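You operate a simulated robot arm through the tools that you are given. There is no shell and no other tool.

You run a simulated robot arm. Do the job below in one go: nothing can be reset, and whatever is moved stays where it is left.

TASK
Drain the sink, rinse the stand pipe and fit the strainer.
Fine: the sink ends empty; the strainer goes in the drain; the clean pipe stands on the drainer; tap shut; strainer right down. Set down upright: stand pipe. What is to be rubbed or washed off counts as gone when no trace of it is left.
Where things are to end (x, y in the base frame): stand pipe within 60 mm of [710, 610].

Only the result counts: the job must be done as asked and must still hold three seconds after the hand-in. Knocking over, shifting, dropping, spilling or breaking anything else fails it.

THE ROBOT
A 7-joint arm with a two-finger parallel gripper, fixed in place. Base frame: the origin is on the floor under the middle of its stand, x ahead of it, y to its left, z up; the work surface is at about z = 552. Units: mm, degrees, N and s.
It reaches about 1479 mm from its shoulder. Its first joint turns from -166.0 to 166.0 degrees. Payload 4.4 kg.
Tool frame: the origin (TCP) lies between the finger pads and is the grasp point; the fingertips stand 23 mm ahead of it; z points along the fingers, y is the line along which they close. Largest opening 94 mm; finger width 38, thickness 10; the body of the gripper, 54 by 96 mm, starts 39 mm behind the TCP.
Orientation is told as [roll, pitch, yaw] about the base's x, y, z axes, in that order, counted from this pose: with the fingers straight down and closing along the base's y, the tool's x points along the base's -x, its y along +y and its z along -z.

THE INTERFACE
- The arm moves only by the tool drive_tool. Its arguments are lists of equal length, an entry for each row: "slide": the shift along the base's x, y, z in units of 250 mm (1.0 is 250 mm), a list of three; "rot": the turn, a rotation vector about the base's x, y, z in units of 180 degrees (1.0 is 180 degrees), a list of three; "hand": the closure, from 0 (fully open) to 1 (shut). In form: {"slide": [[tx, ty, tz], ...], "rot": [[wx, wy, wz], ...], "hand": [hand, ...]}. A call has 1 to 20 rows; each row is the pose to reach, as a shift and turn from the pose commanded when the call began. A call with a number of a shift or a turn outside -1 to 1 is refused whole. Each row takes 0.2 s and may step no farther than 50 mm and 8.6 degrees from the row before; otherwise, or with a gripper value out of range, the whole call is refused. A pose out of reach is approached as far as the arm can. The call stops where the force on the tool passes 80 N (or 10 N more than at its start, if that is more) or the arm is blocked; 0.2 s more then pass. Each finger travels about 72 mm/s and halts on what it meets, pressing with about 35 N; the grip force reading is that of the motor and also rises with nothing between the fingers. The clock runs only during rows and for 0.2 s after the last one: add rows that repeat a pose to give the fingers time. The reply holds the time, the measured pose of the TCP, the force on the tool along the base axes, the opening and the grip force, in the units named above and with some noise, with the torque about the TCP (base axes, N m) and any sound that the robot's microphone picked up, and new pictures: "show" is both (left out), scene, wrist or none.
- Cameras (640 x 400 px; columns grow to the right, rows downward): "scene" is fixed at [398.1, 650.8, 1553.1]; the picture's right is [-0.71, -0.70, 0.00], its down [-0.59, 0.60, -0.54] and it looks along [0.38, -0.38, -0.84] (base axes); focal length 242 px, centre (320, 200). "wrist" rides on the gripper at [87, 16, -74] in the tool frame; the picture's right is [-0.18, 0.98, 0.00], its down [-0.58, -0.11, -0.81] and it looks along [-0.79, -0.15, 0.59] (tool axes); focal length 243 px, centre (320, 200). There is no depth. A picture from a camera that has moved, and an enlarged one, comes with that camera's place and axes in the base frame and with its lens.
- zoom(camera, box): a new picture of the part [left, top, right, bottom] of that camera's present view, enlarged. The clock stands still meanwhile.
- finish_job(): hands the job in; it is judged then, once.

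Places have to be worked out from the pictures, the camera data and where the tool is seen. Open the gripper and draw the arm clear of the work before you hand the job in, unless the task says otherwise.

The tools are called after "Emit:" as name(argument=value, ...) on one line, values as JSON. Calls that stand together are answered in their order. drive_tool: Moves the arm, as the interface text tells. Its arguments: {"type":"object","properties":{"slide":{"type":"array"},"rot":{"type":"array"},"hand":{"type":"array"},"show":{"type":"string","enum":["both","scene","wrist","none"]}},"required":["slide","rot","hand"]} The other tools are called the same way: zoom (camera, box) takes an enlarged picture of a part of a camera's view; finish_job () hands the job in.

At the start:

```text
t: 0.0
tool_pos: [727.1, 47.7, 1164.3]
tcp_rot: [0.0, 0.0, 0.1]
contact_force: [0.4, -0.2, -0.2]
torque: [-0.01, -0.03, 0.01]
gripper_width: 94.0
gripper_force: 0.0
```

scene: 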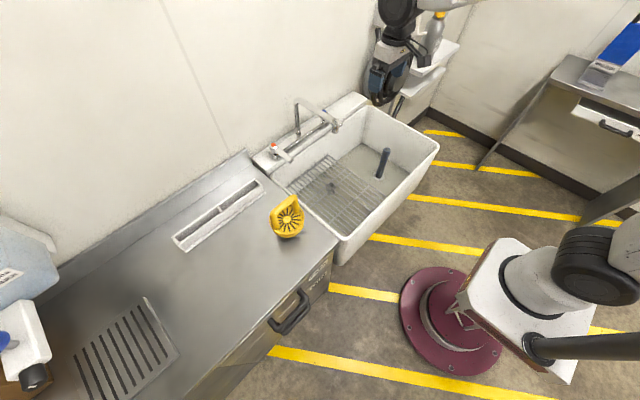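
wrist: 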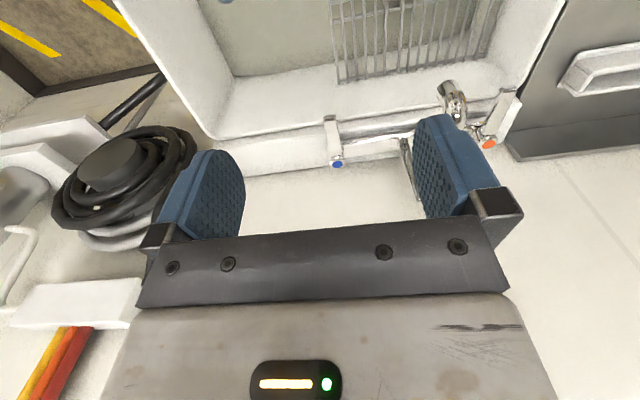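

I'll start by looking closer at the sink, the strainer and the drainer before moving anything.

Emit:
zoom(camera="scene", box=[240, 80, 450, 260])

Emit:
zoom(camera="scene", box=[0, 140, 320, 400])

Emit:
zoom(camera="wrist", box=[100, 0, 580, 220])

```text
2.22 times, centred on (345, 170) of scene
camera zoom: at [398.1, 650.8, 1553.1], right [-0.71, -0.7, 0.0], down [-0.59, 0.6, -0.54], along [0.38, -0.38, -0.84], focal length 538 px, centre (264, 267)
```

zoom: 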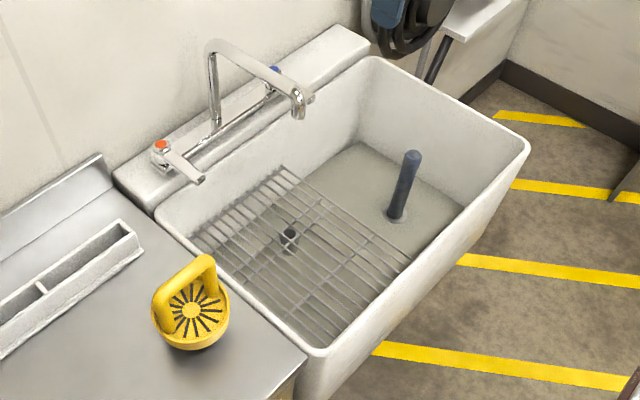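

```text
1.54 times, centred on (160, 270) of scene
camera zoom: at [398.1, 650.8, 1553.1], right [-0.71, -0.7, 0.0], down [-0.59, 0.6, -0.54], along [0.38, -0.38, -0.84], focal length 372 px, centre (566, 92)
```

zoom: 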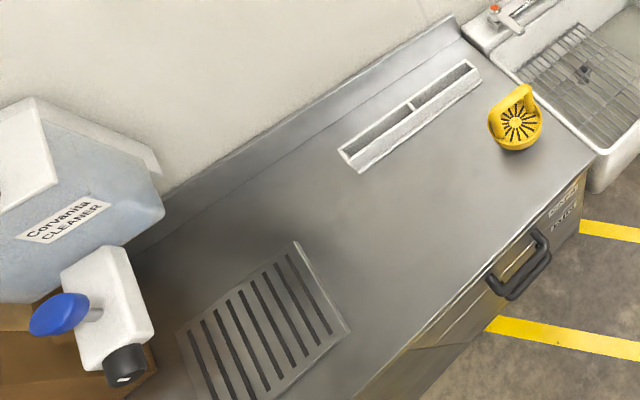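

```text
1.33 times, centred on (340, 110) of wrist
camera zoom: at [641.2, 64.7, 1240.2], right [0.18, 0.98, 0.0], down [0.58, -0.11, 0.81], along [0.79, -0.15, -0.59], focal length 324 px, centre (293, 320)
```

zoom: 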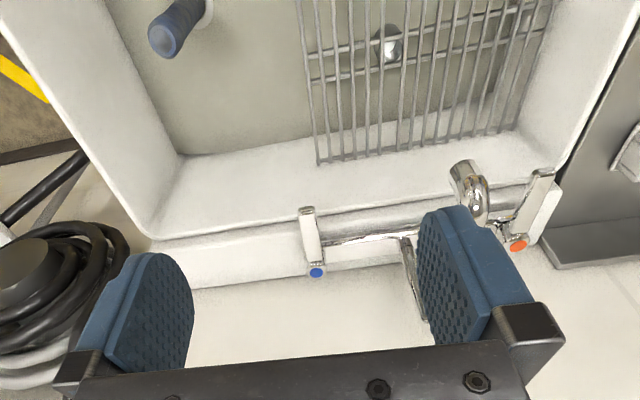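

The pictures show a belfast-type sink with a rack over part of it, a dark blue stand pipe, a tap with hot and cold levers, and a yellow strainer on the counter. I'll zoom in harder on each of them.

Emit:
zoom(camera="scene", box=[345, 120, 425, 200])

Emit:
zoom(camera="scene", box=[250, 85, 350, 175])

Emit:
zoom(camera="scene", box=[285, 150, 385, 230])

Emit:
zoom(camera="scene", box=[250, 175, 330, 255])

```text
5.00 times, centred on (385, 160) of scene
camera zoom: at [398.1, 650.8, 1553.1], right [-0.71, -0.7, 0.0], down [-0.59, 0.6, -0.54], along [0.38, -0.38, -0.84], focal length 1210 px, centre (-5, 400)
```

zoom: 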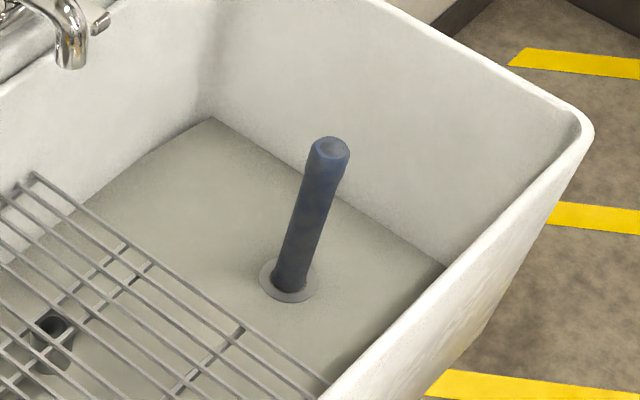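

```text
4.44 times, centred on (300, 130) of scene
camera zoom: at [398.1, 650.8, 1553.1], right [-0.71, -0.7, 0.0], down [-0.59, 0.6, -0.54], along [0.38, -0.38, -0.84], focal length 1075 px, centre (409, 511)
```

zoom: 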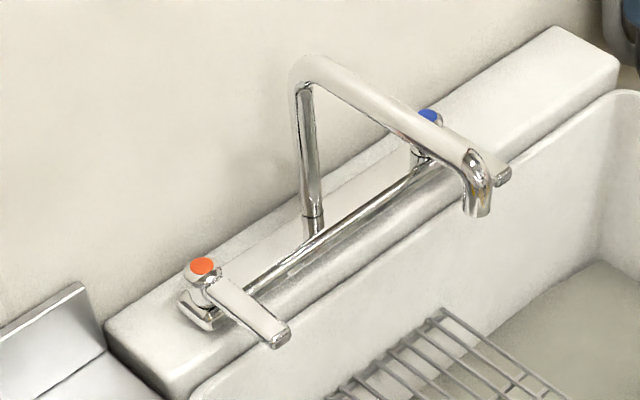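

```text
5.00 times, centred on (335, 190) of scene
camera zoom: at [398.1, 650.8, 1553.1], right [-0.71, -0.7, 0.0], down [-0.59, 0.6, -0.54], along [0.38, -0.38, -0.84], focal length 1210 px, centre (245, 250)
```

zoom: 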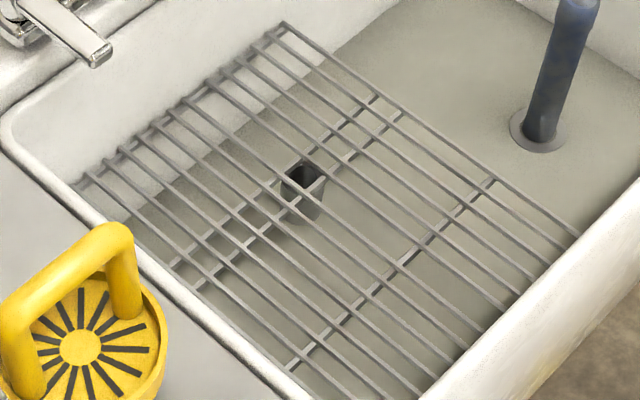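

```text
5.00 times, centred on (290, 215) of scene
camera zoom: at [398.1, 650.8, 1553.1], right [-0.71, -0.7, 0.0], down [-0.59, 0.6, -0.54], along [0.38, -0.38, -0.84], focal length 1210 px, centre (470, 125)
```

zoom: 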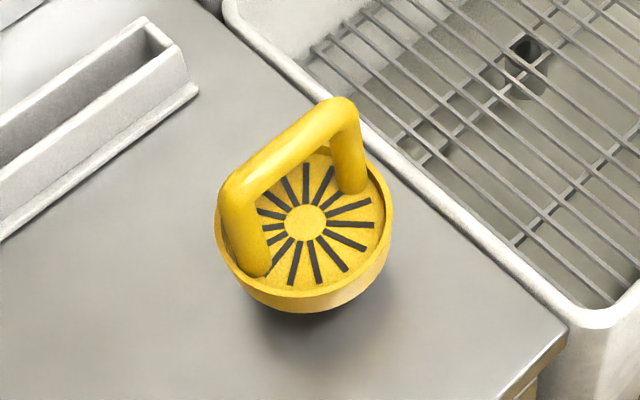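

The rack covers the left part of the sink with something small standing under it, and the stand pipe is free in the right part. I'm moving the arm back and to the right at height so the wrist camera can look down into the sink.

Emit:
drive_tool(slide=[[-0.13, -0.13, 0], [-0.26, -0.26, 0], [-0.39, -0.39, 0], [-0.52, -0.52, 0], [-0.65, -0.65, 0], [-0.78, -0.78, 0], [-0.9, -0.9, 0]], rot=[[0, 0, 0], [0, 0, 0], [0, 0, 0], [0, 0, 0], [0, 0, 0], [0, 0, 0], [0, 0, 0]], hand=[0, 0, 0, 0, 0, 0, 0])

```text
t: 1.6
tool_pos: [501.9, -176.5, 1164.8]
tcp_rot: [-0.1, 0.0, -0.1]
contact_force: [-0.2, 0.3, -0.2]
torque: [0.02, -0.03, -0.02]
gripper_width: 94.0
gripper_force: 0.0
camera wrist: at [415.3, -160.0, 1240.3], right [0.18, 0.98, 0.0], down [0.58, -0.11, 0.81], along [0.79, -0.15, -0.59], focal length 243 px, centre (320, 200)
```

scene: 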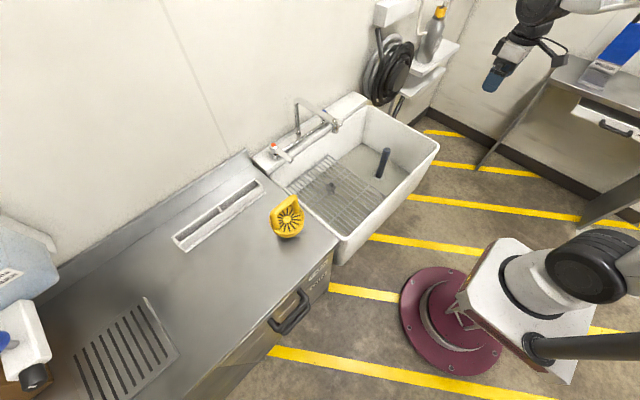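
wrist: 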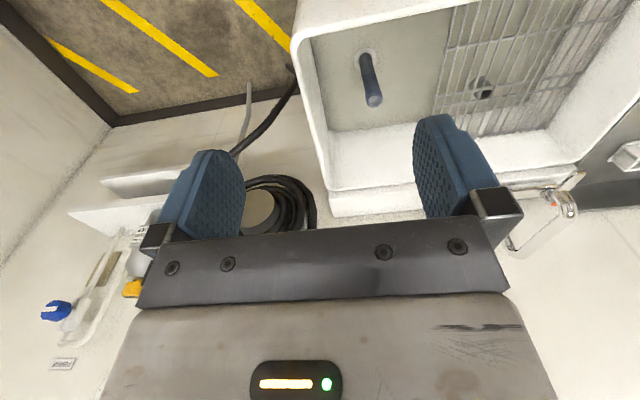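

The sink is now at the top of the wrist view; I'll enlarge that part.

Emit:
zoom(camera="wrist", box=[290, 0, 460, 110])

Emit:
zoom(camera="wrist", box=[430, 0, 640, 140])

Emit:
zoom(camera="wrist", box=[470, 100, 640, 270])

Emit:
zoom(camera="wrist", box=[0, 150, 250, 400])

```text
3.64 times, centred on (375, 55) of wrist
camera zoom: at [415.3, -160.0, 1240.3], right [0.18, 0.98, 0.0], down [0.58, -0.11, 0.81], along [0.79, -0.15, -0.59], focal length 882 px, centre (120, 727)
```

zoom: 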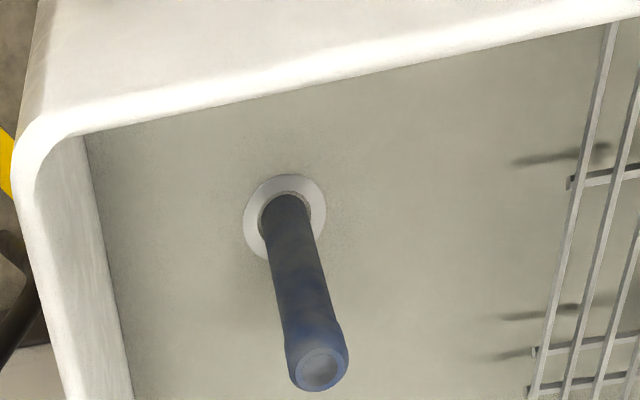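

```text
2.86 times, centred on (535, 70) of wrist
camera zoom: at [415.3, -160.0, 1240.3], right [0.18, 0.98, 0.0], down [0.58, -0.11, 0.81], along [0.79, -0.15, -0.59], focal length 693 px, centre (-294, 571)
```

zoom: 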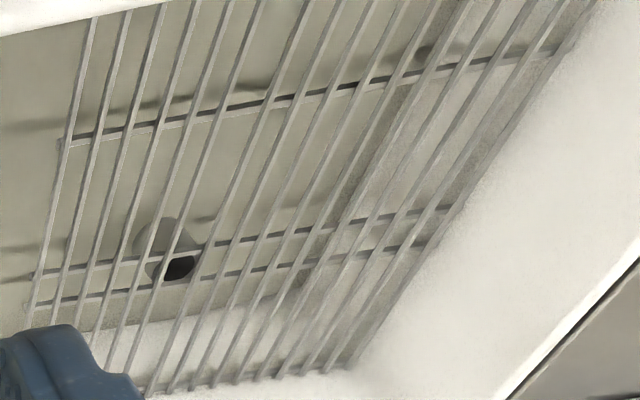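

```text
2.35 times, centred on (555, 185) of wrist
camera zoom: at [415.3, -160.0, 1240.3], right [0.18, 0.98, 0.0], down [0.58, -0.11, 0.81], along [0.79, -0.15, -0.59], focal length 571 px, centre (-233, 235)
```

zoom: 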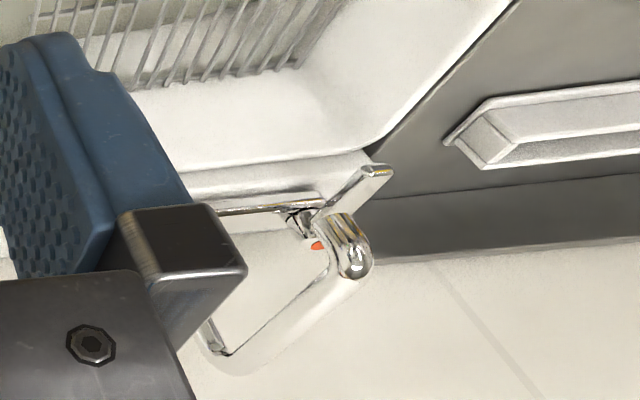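

```text
1.60 times, centred on (125, 275) of wrist
camera zoom: at [415.3, -160.0, 1240.3], right [0.18, 0.98, 0.0], down [0.58, -0.11, 0.81], along [0.79, -0.15, -0.59], focal length 388 px, centre (632, 80)
```

zoom: 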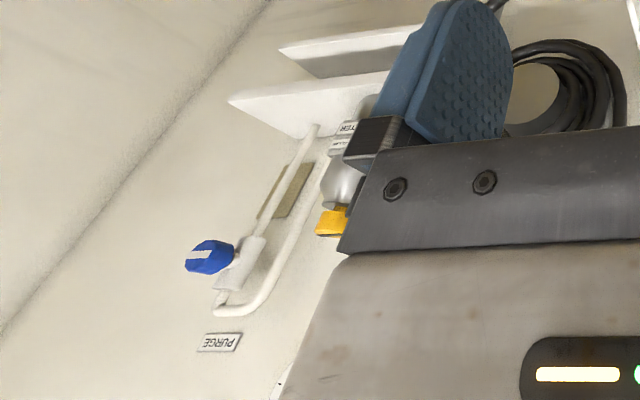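

From both views the pipe stands near (726, -99), from the floor at z≈570 to its top at z≈766. The counter looks to be at about z≈850. I'm moving left at height to see the strainer and measure the counter.

Emit:
drive_tool(slide=[[0.05, 0.18, 0], [0.1, 0.36, 0], [0.15, 0.54, 0], [0.2, 0.72, 0], [0.25, 0.9, 0], [0.28, 1.0, 0]], rot=[[0, 0, 0], [0, 0, 0], [0, 0, 0], [0, 0, 0], [0, 0, 0], [0, 0, 0]], hand=[0, 0, 0, 0, 0, 0], show="wrist")

Emit:
drive_tool(slide=[[0.0, 0.18, 0], [0.0, 0.36, 0], [0.0, 0.54, 0], [0.0, 0.72, 0], [0.0, 0.9, 0], [0.0, 1.0, 0]], rot=[[0, 0, 0], [0, 0, 0], [0, 0, 0], [0, 0, 0], [0, 0, 0], [0, 0, 0]], hand=[0, 0, 0, 0, 0, 0], show="wrist")

Emit:
drive_tool(slide=[[0.0, 0.15, -0.06], [0.0, 0.3, -0.12], [0.0, 0.45, -0.18], [0.0, 0.6, -0.2]], rot=[[0, 0, 0], [0, 0, 0], [0, 0, 0], [0, 0, 0]], hand=[0, 0, 0, 0])

```text
t: 3.0
tool_pos: [571.9, 74.7, 1164.5]
tcp_rot: [0.0, -0.1, 0.0]
contact_force: [-0.5, -0.9, 0.2]
torque: [0.0, -0.02, 0.0]
gripper_width: 94.2
gripper_force: 0.1
camera wrist: at [486.1, 90.5, 1239.9], right [0.18, 0.98, 0.0], down [0.58, -0.11, 0.81], along [0.79, -0.15, -0.59], focal length 243 px, centre (320, 200)
```

wrist: 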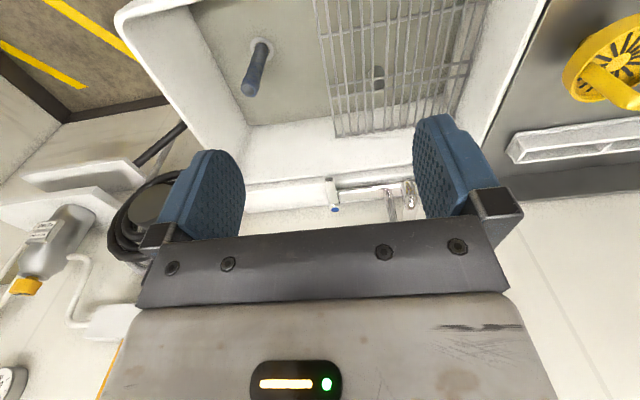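

```text
t: 4.4
tool_pos: [572.0, 322.8, 1164.0]
tcp_rot: [0.0, 0.0, 0.1]
contact_force: [0.3, 0.4, 0.5]
torque: [0.01, -0.03, 0.0]
gripper_width: 94.0
gripper_force: 0.0
camera wrist: at [486.4, 340.1, 1239.6], right [0.18, 0.98, 0.0], down [0.58, -0.11, 0.81], along [0.79, -0.15, -0.59], focal length 243 px, centre (320, 200)
```

wrist: 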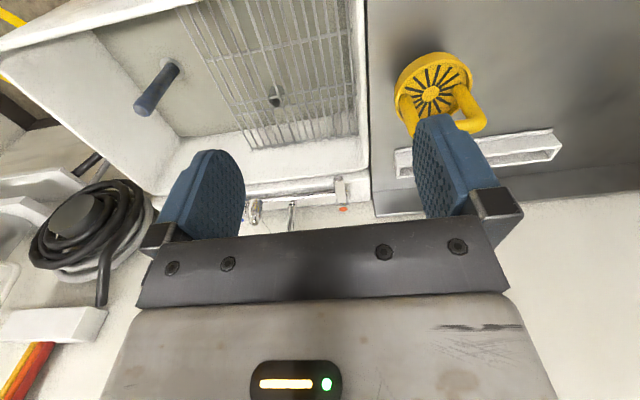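

```text
t: 5.4
tool_pos: [573.2, 473.1, 1114.6]
tcp_rot: [0.0, 0.0, 0.0]
contact_force: [0.8, 0.0, 0.1]
torque: [-0.02, -0.01, 0.01]
gripper_width: 94.0
gripper_force: 0.0
camera wrist: at [487.0, 490.1, 1190.0], right [0.18, 0.98, 0.0], down [0.58, -0.11, 0.81], along [0.79, -0.15, -0.59], focal length 243 px, centre (320, 200)
```

scene: 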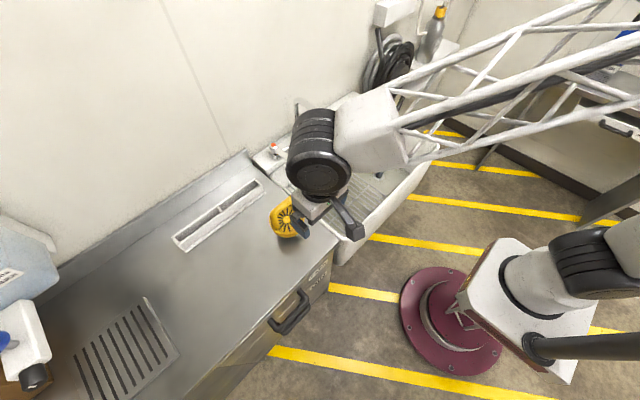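
wrist: 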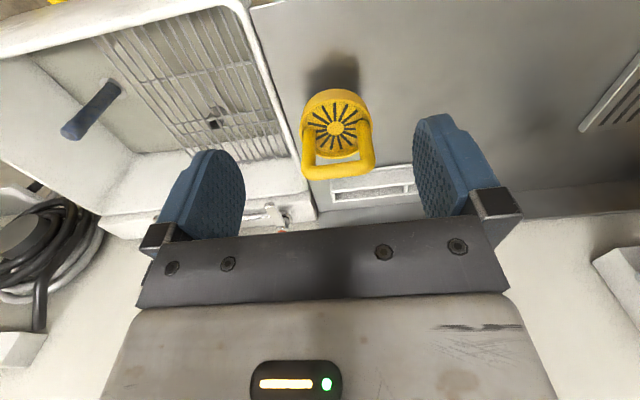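

The strainer is clear now: a yellow slotted disc with a bail handle. I'll enlarge it to work out its shape and height.

Emit:
zoom(camera="wrist", box=[270, 50, 410, 200])

Emit:
zoom(camera="wrist", box=[60, 0, 300, 230])

```text
2.67 times, centred on (340, 125) of wrist
camera zoom: at [487.0, 490.1, 1190.0], right [0.18, 0.98, 0.0], down [0.58, -0.11, 0.81], along [0.79, -0.15, -0.59], focal length 647 px, centre (267, 400)
```

zoom: 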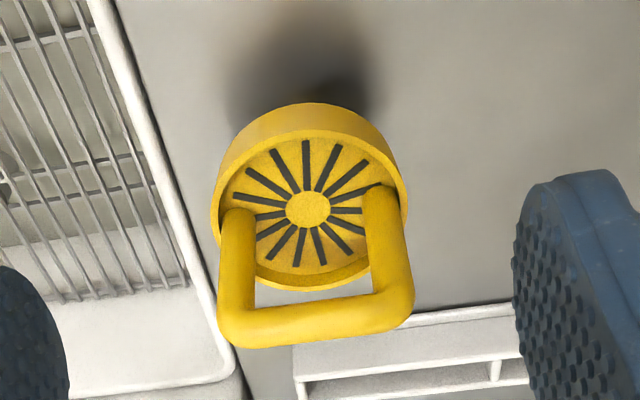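

```text
1.74 times, centred on (180, 115) of wrist
camera zoom: at [487.0, 490.1, 1190.0], right [0.18, 0.98, 0.0], down [0.58, -0.11, 0.81], along [0.79, -0.15, -0.59], focal length 422 px, centre (564, 348)
```

zoom: 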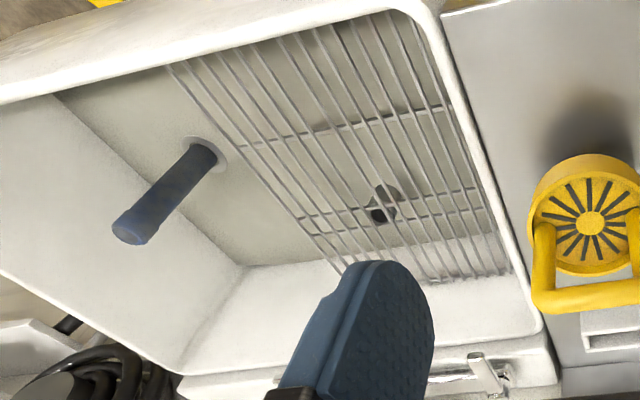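

Both views agree on the strainer: the disc hub is at about (730, 468, 871) and the handle bar, running along y, at about (727, 469, 968). The counter is near z≈817. Next I'm going to look closely at the cold lever, near (885–985, 33, 895).

Emit:
drive_tool(slide=[[0.05, -0.17, 0], [0.1, -0.34, 0], [0.15, -0.51, 0], [0.2, -0.68, 0], [0.25, -0.85, 0], [0.3, -0.95, 0]], rot=[[0, 0, 0], [0, 0, 0], [0, 0, 0], [0, 0, 0], [0, 0, 0], [0, 0, 0]], hand=[0, 0, 0, 0, 0, 0], show="none")

Emit:
drive_tool(slide=[[0.06, -0.17, 0], [0.12, -0.34, 0], [0.18, -0.51, 0], [0.24, -0.68, 0], [0.3, -0.78, -0.07], [0.37, -0.78, -0.14]], rot=[[0, 0, 0], [0, 0, 0], [0, 0, 0], [0, 0, 0], [0, 0, 0], [0, 0, 0]], hand=[0, 0, 0, 0, 0, 0])

```text
t: 6.8
tool_pos: [646.5, 236.3, 1115.2]
tcp_rot: [0.0, 0.0, -0.1]
contact_force: [0.8, -1.0, 0.3]
torque: [0.01, 0.02, -0.04]
gripper_width: 94.0
gripper_force: 0.0
```

```text
t: 8.2
tool_pos: [740.8, 41.4, 1079.9]
tcp_rot: [0.0, -0.1, 0.1]
contact_force: [0.9, 0.2, -0.3]
torque: [0.0, -0.03, 0.02]
gripper_width: 94.0
gripper_force: 0.1
camera wrist: at [654.4, 57.4, 1155.2], right [0.18, 0.98, 0.0], down [0.58, -0.11, 0.81], along [0.79, -0.15, -0.59], focal length 243 px, centre (320, 200)
```

scene: 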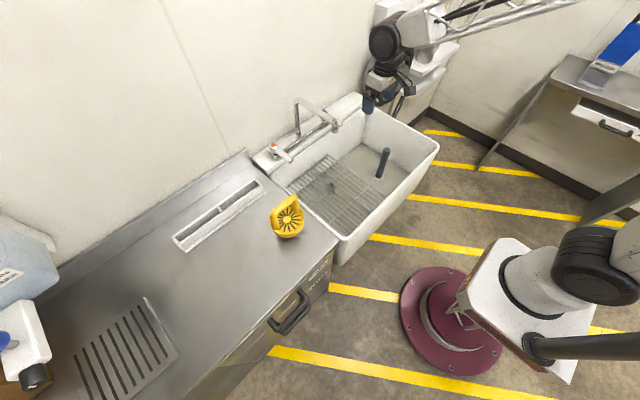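
wrist: 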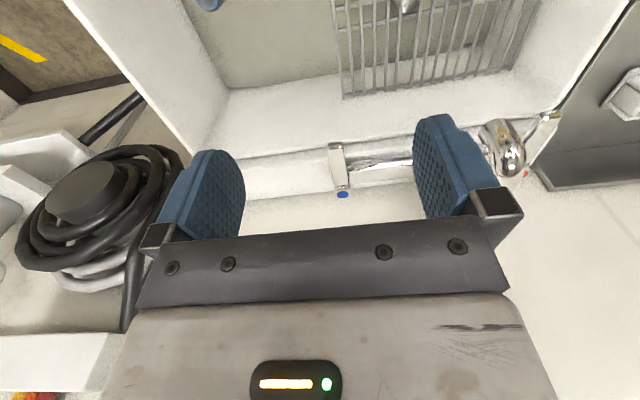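

Emit:
zoom(camera="wrist", box=[290, 100, 440, 220])

Emit:
zoom(camera="wrist", box=[320, 0, 560, 110])

Emit:
zoom(camera="wrist", box=[460, 90, 580, 200])

```text
3.33 times, centred on (365, 160) of wrist
camera zoom: at [654.4, 57.4, 1155.2], right [0.18, 0.98, 0.0], down [0.58, -0.11, 0.81], along [0.79, -0.15, -0.59], focal length 809 px, centre (170, 333)
```

zoom: 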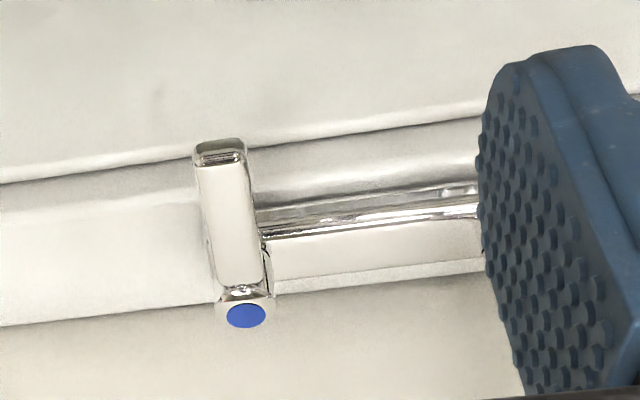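

```text
2.67 times, centred on (440, 55) of wrist
camera zoom: at [654.4, 57.4, 1155.2], right [0.18, 0.98, 0.0], down [0.58, -0.11, 0.81], along [0.79, -0.15, -0.59], focal length 647 px, centre (0, 587)
```

zoom: 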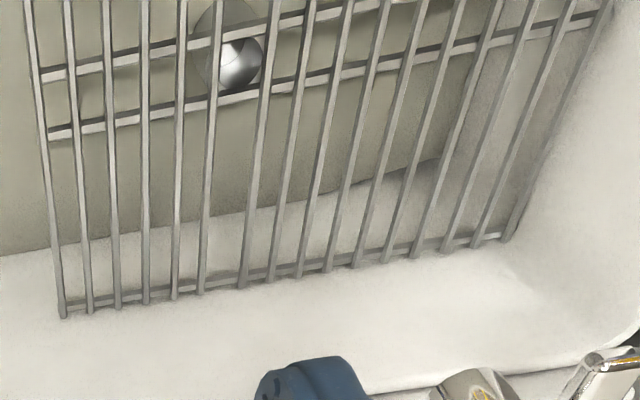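

```text
3.64 times, centred on (520, 145) of wrist
camera zoom: at [654.4, 57.4, 1155.2], right [0.18, 0.98, 0.0], down [0.58, -0.11, 0.81], along [0.79, -0.15, -0.59], focal length 882 px, centre (-407, 400)
```

zoom: 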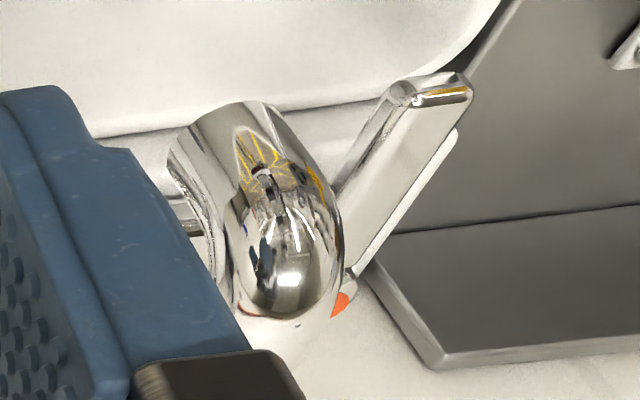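

The lever is a flat bar about 23 mm wide, pivoting near (982, 34) with its tip near (887, 34, 890). The tap deck begins at about x≈940 and the sink rim is at z≈820. I'll lower the open fingers astride the lever's end, without touching it.

Emit:
drive_tool(slide=[[0.16, -0.01, -0.1], [0.32, -0.02, -0.2], [0.48, -0.03, -0.3], [0.63, -0.03, -0.4], [0.63, -0.03, -0.5], [0.63, -0.03, -0.6], [0.63, -0.03, -0.7], [0.63, -0.03, -0.745]], rot=[[0, 0, 0], [0, 0, 0], [0, 0, 0], [0, 0, 0], [0, 0, 0], [0, 0, 0], [0, 0, 0], [0, 0, 0]], hand=[0, 0, 0, 0, 0, 0, 0, 0])

```text
t: 10.0
tool_pos: [898.7, 32.9, 894.6]
tcp_rot: [-0.1, -0.2, 0.0]
contact_force: [0.9, -0.2, -0.2]
torque: [-0.04, -0.01, -0.03]
gripper_width: 94.0
gripper_force: 0.1
camera wrist: at [811.7, 50.0, 969.5], right [0.18, 0.98, 0.0], down [0.58, -0.11, 0.81], along [0.79, -0.15, -0.59], focal length 243 px, centre (320, 200)
```

scene: 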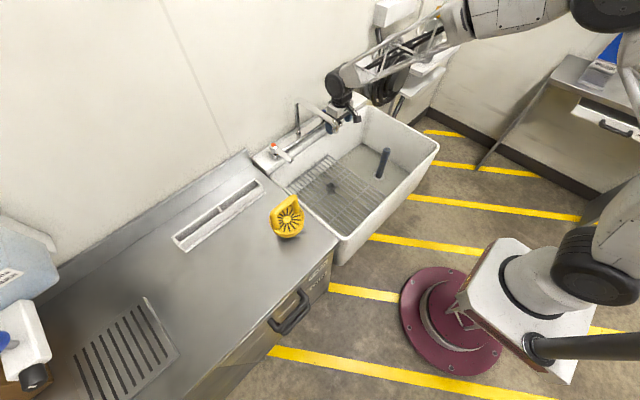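
wrist: 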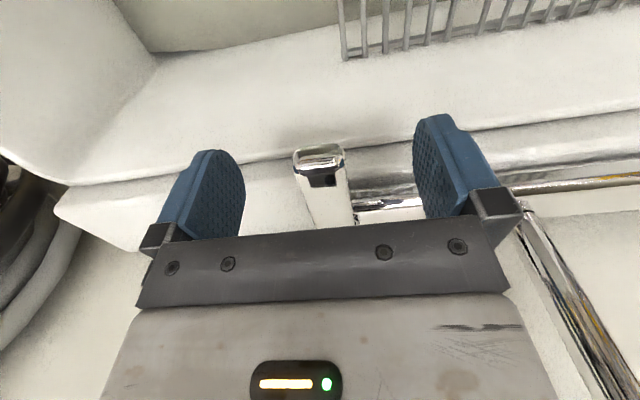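

The lever sits centred between the fingers. I'll close the gap to about 40 mm around it, then nudge toward -y a little and check force and picture.

Emit:
drive_tool(slide=[[0, 0, 0], [0, 0, 0], [0, 0, 0], [0, -0.04, 0], [0, -0.08, 0], [0.01, -0.12, 0], [0.015, -0.14, 0]], rot=[[0, 0, 0], [0, 0, 0], [0, 0, 0], [0, 0, 0], [0, 0, 0], [0, 0, 0], [0, 0, 0]], hand=[0.57, 0.57, 0.57, 0.57, 0.57, 0.57, 0.57])

```text
t: 11.6
tool_pos: [901.8, -3.3, 894.2]
tcp_rot: [0.0, 0.0, 0.1]
contact_force: [-0.2, -0.7, 0.5]
torque: [0.02, -0.02, 0.05]
gripper_width: 40.7
gripper_force: 0.4
camera wrist: at [815.3, 14.5, 969.0], right [0.18, 0.98, 0.0], down [0.58, -0.11, 0.81], along [0.79, -0.15, -0.59], focal length 243 px, centre (320, 200)
```

scene: 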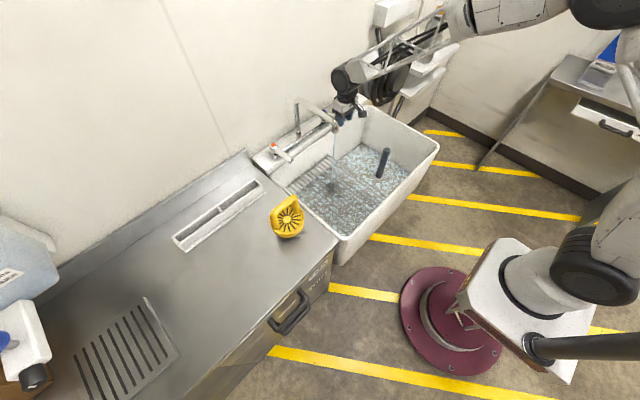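
wrist: 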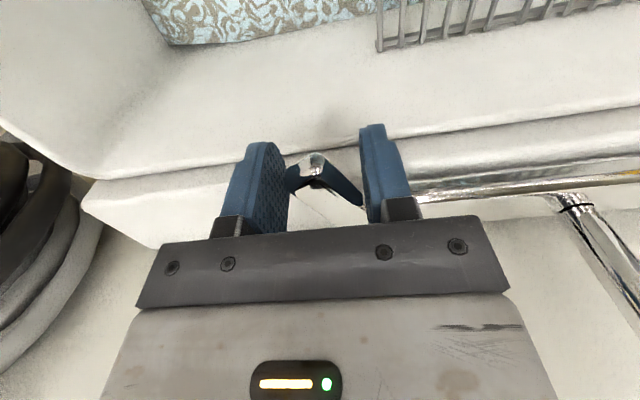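

The lever turned freely toward -y and water is running from the spout. I'll look at the stream and the water surface.

Emit:
zoom(camera="scene", box=[260, 90, 440, 250])

Emit:
zoom(camera="wrist", box=[200, 100, 440, 250])

```text
2.50 times, centred on (350, 170) of scene
camera zoom: at [398.1, 650.8, 1553.1], right [-0.71, -0.7, 0.0], down [-0.59, 0.6, -0.54], along [0.38, -0.38, -0.84], focal length 605 px, centre (245, 275)
```

zoom: 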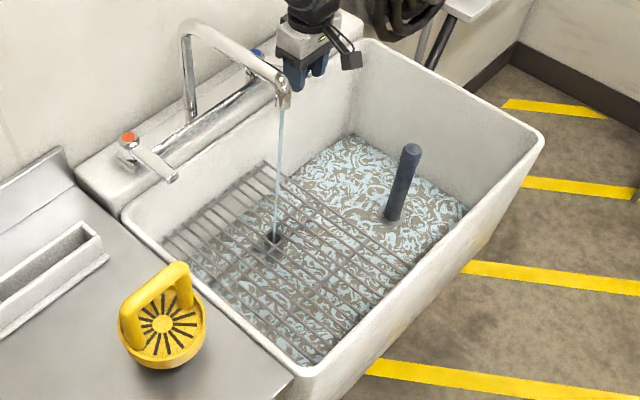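

```text
2.67 times, centred on (320, 175) of wrist
camera zoom: at [815.3, 14.5, 969.0], right [0.18, 0.98, 0.0], down [0.58, -0.11, 0.81], along [0.79, -0.15, -0.59], focal length 647 px, centre (320, 267)
```

zoom: 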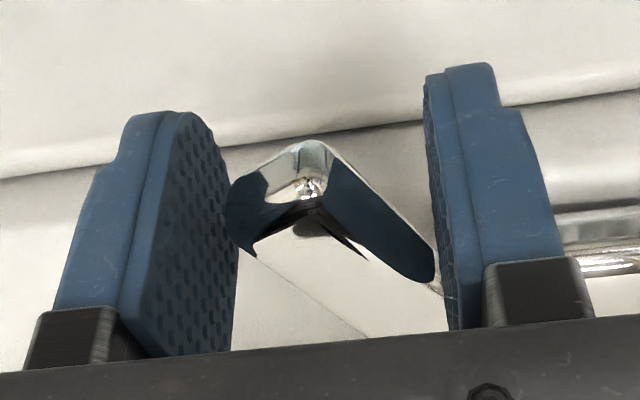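

The stream falls at about (800, 174) through the rack. I'll open the fingers, rise off the lever and move over the stand pipe.

Emit:
drive_tool(slide=[[0, 0, 0], [0, 0, 0], [0, 0, 0.15], [0, 0, 0.3], [-0.1, -0.05, 0.42], [-0.28, -0.12, 0.42], [-0.46, -0.22, 0.42], [-0.62, -0.32, 0.42], [-0.72, -0.384, 0.35], [-0.72, -0.384, 0.16]], rot=[[0, 0, 0], [0, 0, 0], [0, 0, 0], [0, 0, 0], [0, 0, 0], [0, 0, 0], [0, 0, 0], [0, 0, 0], [0, 0, 0], [0, 0, 0]], hand=[0, 0, 0, 0, 0, 0, 0, 0, 0, 0])

```text
refused: row 7 steps farther than a row can; nothing moved
```

One row stepped slightly too far, so I'm resending the same path with shorter steps.

Emit:
drive_tool(slide=[[0, 0, 0], [0, 0, 0], [0, 0, 0.15], [0, 0, 0.3], [-0.1, -0.05, 0.42], [-0.26, -0.13, 0.42], [-0.42, -0.21, 0.42], [-0.58, -0.3, 0.42], [-0.72, -0.384, 0.38], [-0.72, -0.384, 0.2]], rot=[[0, 0, 0], [0, 0, 0], [0, 0, 0], [0, 0, 0], [0, 0, 0], [0, 0, 0], [0, 0, 0], [0, 0, 0], [0, 0, 0], [0, 0, 0]], hand=[0, 0, 0, 0, 0, 0, 0, 0, 0, 0])

```text
t: 13.8
tool_pos: [720.9, -98.3, 943.7]
tcp_rot: [0.1, 0.0, 0.0]
contact_force: [0.3, 0.0, 1.2]
torque: [-0.01, 0.0, 0.01]
gripper_width: 93.8
gripper_force: 0.0
camera wrist: at [633.9, -82.2, 1019.3], right [0.18, 0.98, 0.0], down [0.58, -0.11, 0.81], along [0.79, -0.15, -0.59], focal length 243 px, centre (320, 200)
```

scene: 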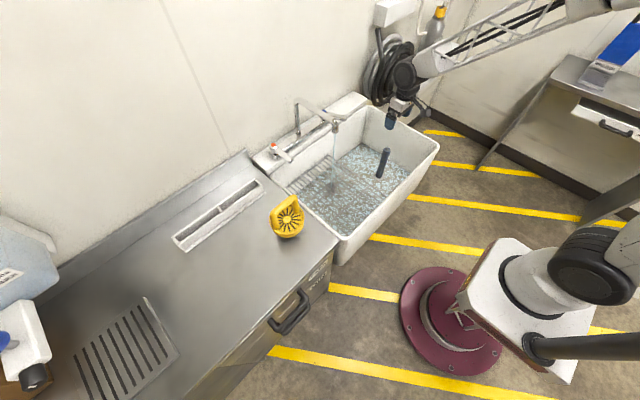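
wrist: 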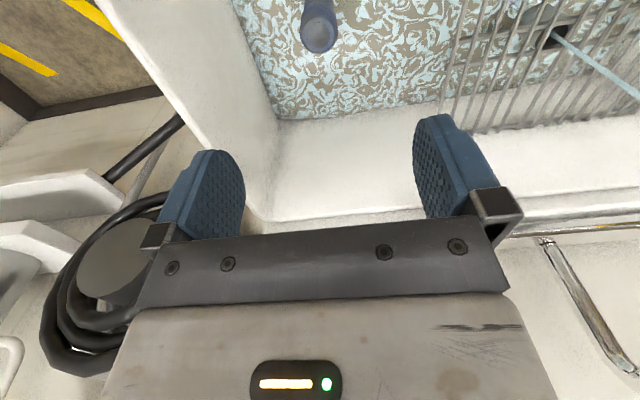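

The pipe top sits at about (722, -100), almost directly under the TCP. I'm lowering the open fingers around it to z≈738, then closing.

Emit:
drive_tool(slide=[[0.005, -0.008, -0.18], [0.005, -0.008, -0.36], [0.005, -0.008, -0.54], [0.005, -0.008, -0.7], [0.005, -0.008, -0.8], [0.005, -0.008, -0.815]], rot=[[0, 0, 0], [0, 0, 0], [0, 0, 0], [0, 0, 0], [0, 0, 0], [0, 0, 0]], hand=[0, 0, 0, 0, 0, 0])

```text
t: 15.2
tool_pos: [721.4, -100.1, 740.1]
tcp_rot: [0.0, 0.0, -0.1]
contact_force: [-0.6, -0.1, -0.5]
torque: [0.02, 0.03, 0.0]
gripper_width: 93.9
gripper_force: 0.1
camera wrist: at [635.9, -83.5, 815.1], right [0.18, 0.98, 0.0], down [0.58, -0.11, 0.81], along [0.79, -0.15, -0.59], focal length 243 px, centre (320, 200)
```

scene: 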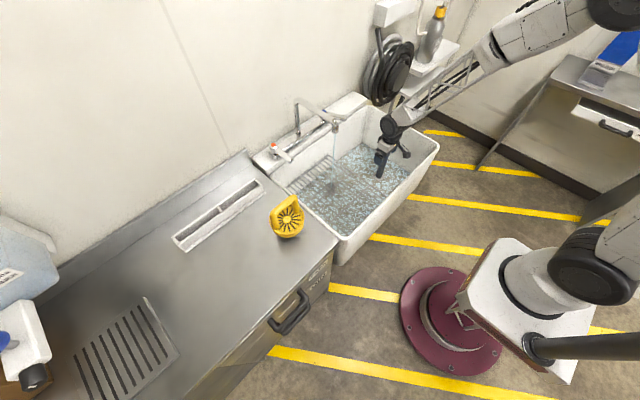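
wrist: 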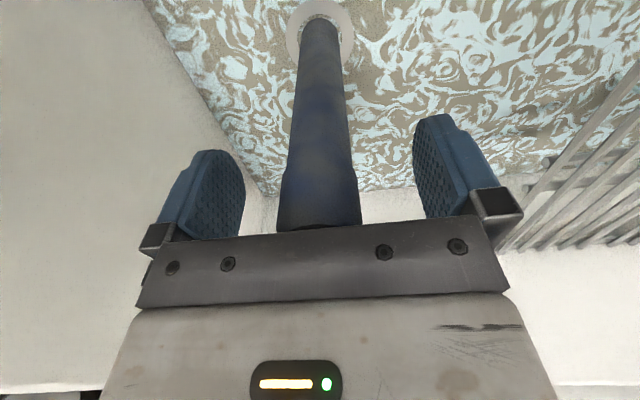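

The pipe stands between the fingers, with a thicker grip band at its top. I'll check it for grime before closing.

Emit:
zoom(camera="wrist", box=[250, 0, 400, 235])

```text
1.70 times, centred on (325, 118) of wrist
camera zoom: at [635.9, -83.5, 815.1], right [0.18, 0.98, 0.0], down [0.58, -0.11, 0.81], along [0.79, -0.15, -0.59], focal length 413 px, centre (312, 340)
```

zoom: 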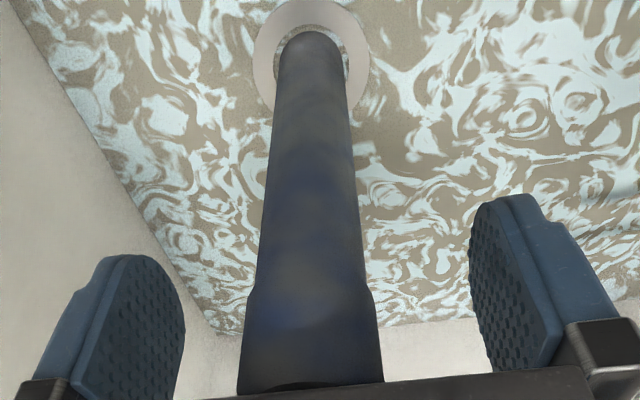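

Grime is mottled along the shaft while the top band looks cleaner, so I'll grip the band. Closing now, then a slow straight lift.

Emit:
drive_tool(slide=[[0, 0, 0], [0, 0, 0], [0, 0, 0], [0, 0, 0], [0, 0, 0.02], [0, 0, 0.05], [0, 0, 0.1], [0, 0, 0.15], [0, 0, 0.2], [0, 0, 0.25]], rot=[[0, 0, 0], [0, 0, 0], [0, 0, 0], [0, 0, 0], [0, 0, 0], [0, 0, 0], [0, 0, 0], [0, 0, 0], [0, 0, 0], [0, 0, 0]], hand=[1, 1, 1, 1, 1, 1, 1, 1, 1, 1])

```text
t: 17.4
tool_pos: [724.1, -100.4, 802.8]
tcp_rot: [0.0, 0.0, 0.0]
contact_force: [-0.3, 0.5, -2.2]
torque: [-0.03, 0.0, 0.0]
gripper_width: 31.2
gripper_force: 34.9
camera wrist: at [636.5, -83.8, 877.7], right [0.18, 0.98, 0.0], down [0.58, -0.11, 0.81], along [0.79, -0.15, -0.59], focal length 243 px, centre (320, 200)
```

scene: 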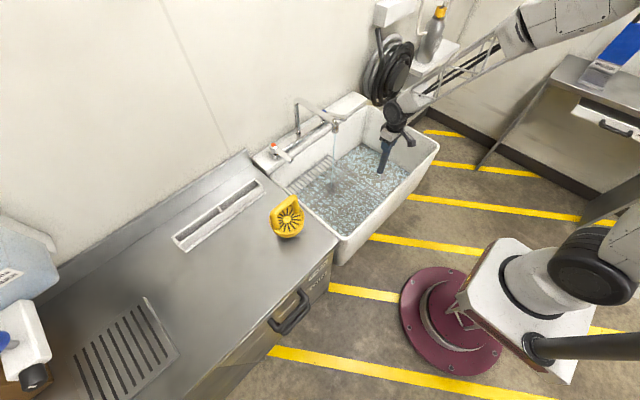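
wrist: 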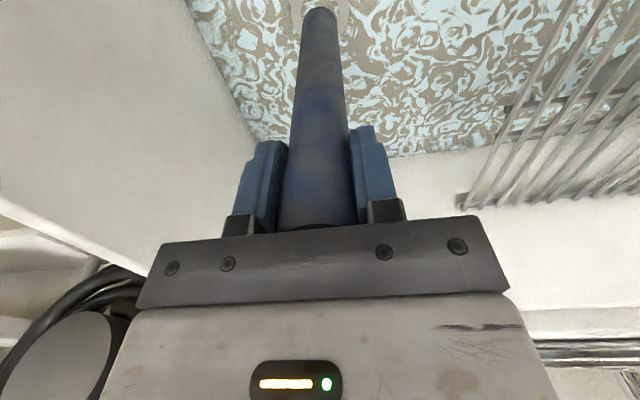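

The pipe is held (31 mm grip) and rising freely with about 2 N of weight. I'll lift it further so the bottom end shows.

Emit:
drive_tool(slide=[[0, 0, 0.12], [0, 0, 0.26], [0, 0, 0.4], [0, 0, 0.54], [0, 0, 0.6]], rot=[[0, 0, 0], [0, 0, 0], [0, 0, 0], [0, 0, 0], [0, 0, 0]], hand=[1, 1, 1, 1, 1])

Emit:
zoom(camera="scene", box=[330, 80, 450, 200])

Emit:
zoom(camera="wrist", box=[240, 0, 400, 235])

```text
t: 18.6
tool_pos: [722.5, -100.2, 952.6]
tcp_rot: [-0.1, 0.0, 0.0]
contact_force: [0.7, 0.2, -1.7]
torque: [0.0, 0.0, 0.0]
gripper_width: 31.4
gripper_force: 35.1
camera wrist: at [636.5, -83.3, 1027.8], right [0.18, 0.98, 0.0], down [0.58, -0.11, 0.81], along [0.79, -0.15, -0.59], focal length 243 px, centre (320, 200)
```

scene: 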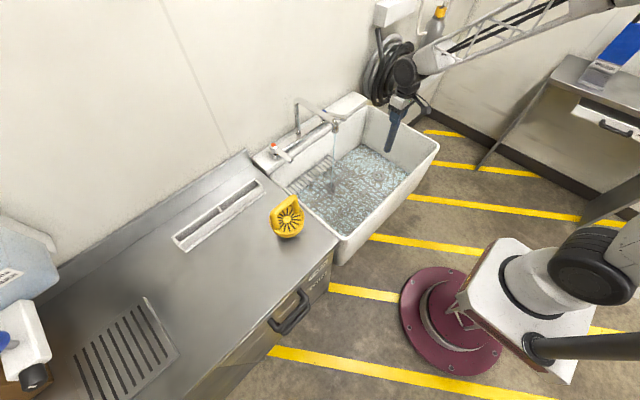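
wrist: 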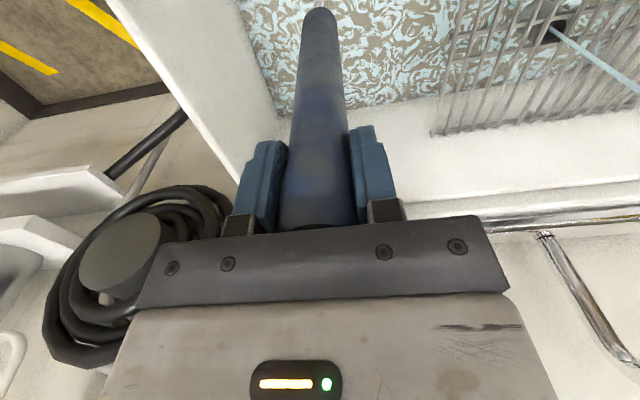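

```text
3.33 times, centred on (390, 140) of scene
camera zoom: at [398.1, 650.8, 1553.1], right [-0.71, -0.7, 0.0], down [-0.59, 0.6, -0.54], along [0.38, -0.38, -0.84], focal length 806 px, centre (87, 400)
```

zoom: 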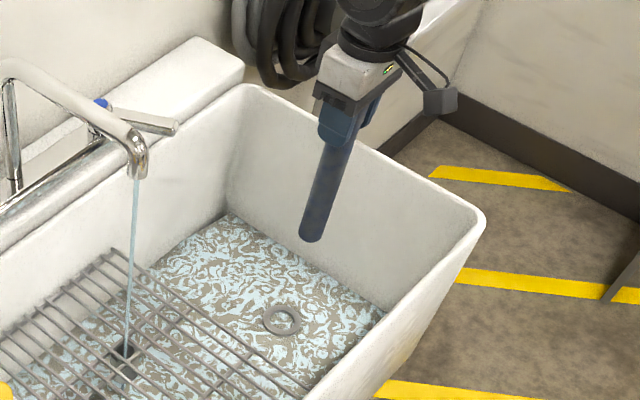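

```text
1.70 times, centred on (320, 118) of wrist
camera zoom: at [636.5, -83.3, 1027.8], right [0.18, 0.98, 0.0], down [0.58, -0.11, 0.81], along [0.79, -0.15, -0.59], focal length 413 px, centre (320, 340)
```

zoom: 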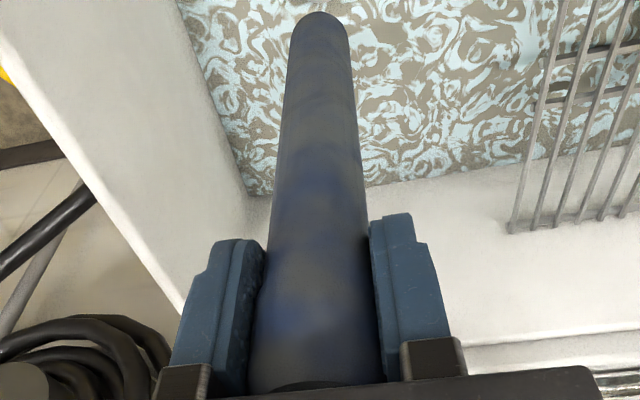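

The pipe is out, its lower end about 176 mm below the TCP, and the drain ring is exposed. Before rinsing I'll look at where the stream lands and whether the water is going down.

Emit:
zoom(camera="scene", box=[300, 110, 400, 220])

Emit:
zoom(camera="wrist", box=[430, 0, 640, 150])

```text
3.64 times, centred on (350, 165) of scene
camera zoom: at [398.1, 650.8, 1553.1], right [-0.71, -0.7, 0.0], down [-0.59, 0.6, -0.54], along [0.38, -0.38, -0.84], focal length 880 px, centre (211, 327)
```

zoom: 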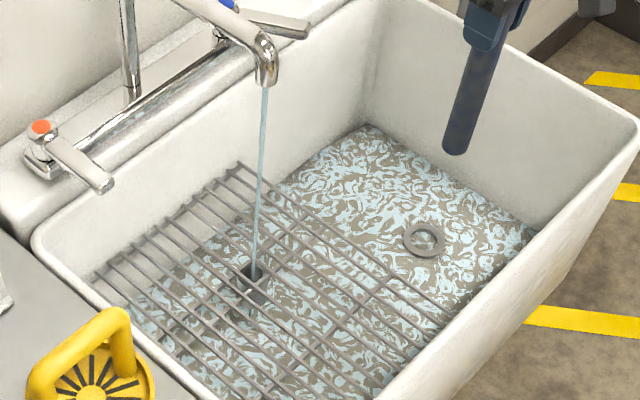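

```text
2.67 times, centred on (535, 75) of wrist
camera zoom: at [636.5, -83.3, 1027.8], right [0.18, 0.98, 0.0], down [0.58, -0.11, 0.81], along [0.79, -0.15, -0.59], focal length 647 px, centre (-253, 533)
```

zoom: 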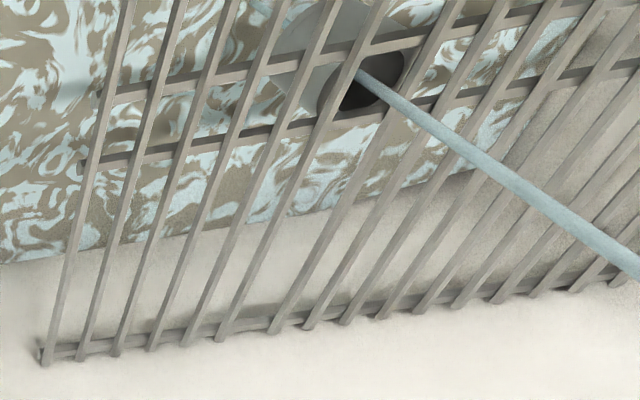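

The stream drops straight into a small upright cylinder under the rack, which I'll leave alone. I'm carrying the pipe to about (799, 30, 955) and tilting it 65° so its lower end points left (+y), under the stream.

Emit:
drive_tool(slide=[[0.08, 0.13, 0.0], [0.16, 0.26, 0.01], [0.24, 0.39, 0.01], [0.306, 0.5, 0.01], [0.306, 0.5, 0.01], [0.306, 0.5, 0.01], [0.306, 0.5, 0.01], [0.306, 0.5, 0.01], [0.306, 0.5, 0.01], [0.306, 0.5, 0.01], [0.306, 0.5, 0.01], [0.306, 0.5, 0.01]], rot=[[0, 0, 0], [0, 0, 0], [0, 0, 0], [0, 0, 0], [0.045, 0, 0], [0.09, 0, 0], [0.135, 0, 0], [0.18, 0, 0], [0.225, 0, 0], [0.27, 0, 0], [0.315, 0, 0], [0.36, 0, 0]], hand=[1, 1, 1, 1, 1, 1, 1, 1, 1, 1, 1, 1])

Emit:
zoom(camera="scene", box=[280, 60, 440, 200])

```text
t: 21.2
tool_pos: [799.1, 24.6, 955.4]
tcp_rot: [64.8, 0.0, 0.0]
contact_force: [0.8, -0.5, -1.5]
torque: [-0.2, 0.01, -0.03]
gripper_width: 31.2
gripper_force: 34.9
camera wrist: at [712.9, -35.2, 1002.3], right [0.18, 0.42, 0.89], down [0.58, -0.78, 0.24], along [0.79, 0.47, -0.38], focal length 243 px, centre (320, 200)
```

scene: 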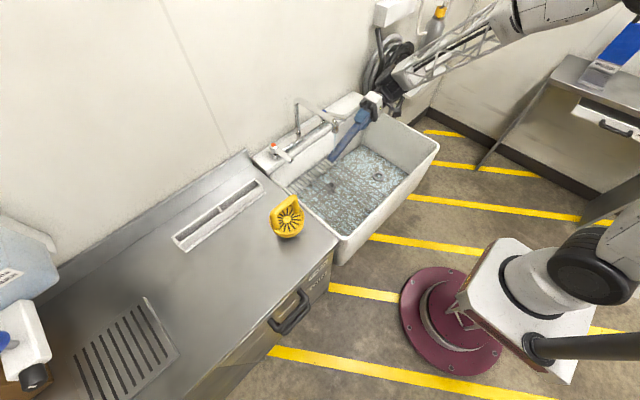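
wrist: 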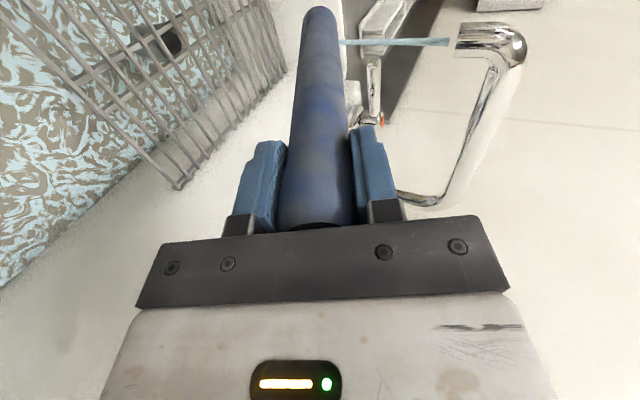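

```text
2.86 times, centred on (360, 130) of scene
camera zoom: at [398.1, 650.8, 1553.1], right [-0.71, -0.7, 0.0], down [-0.59, 0.6, -0.54], along [0.38, -0.38, -0.84], focal length 691 px, centre (206, 400)
```

zoom: 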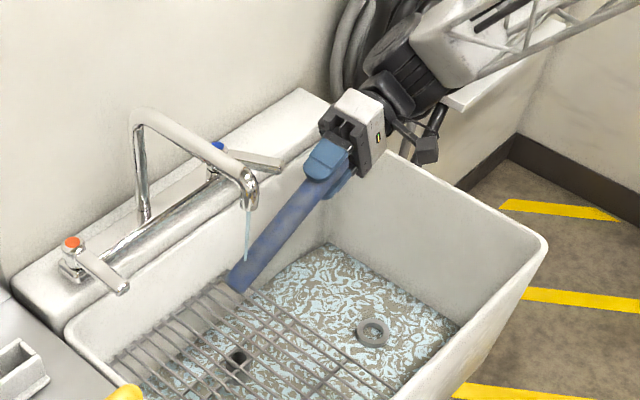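

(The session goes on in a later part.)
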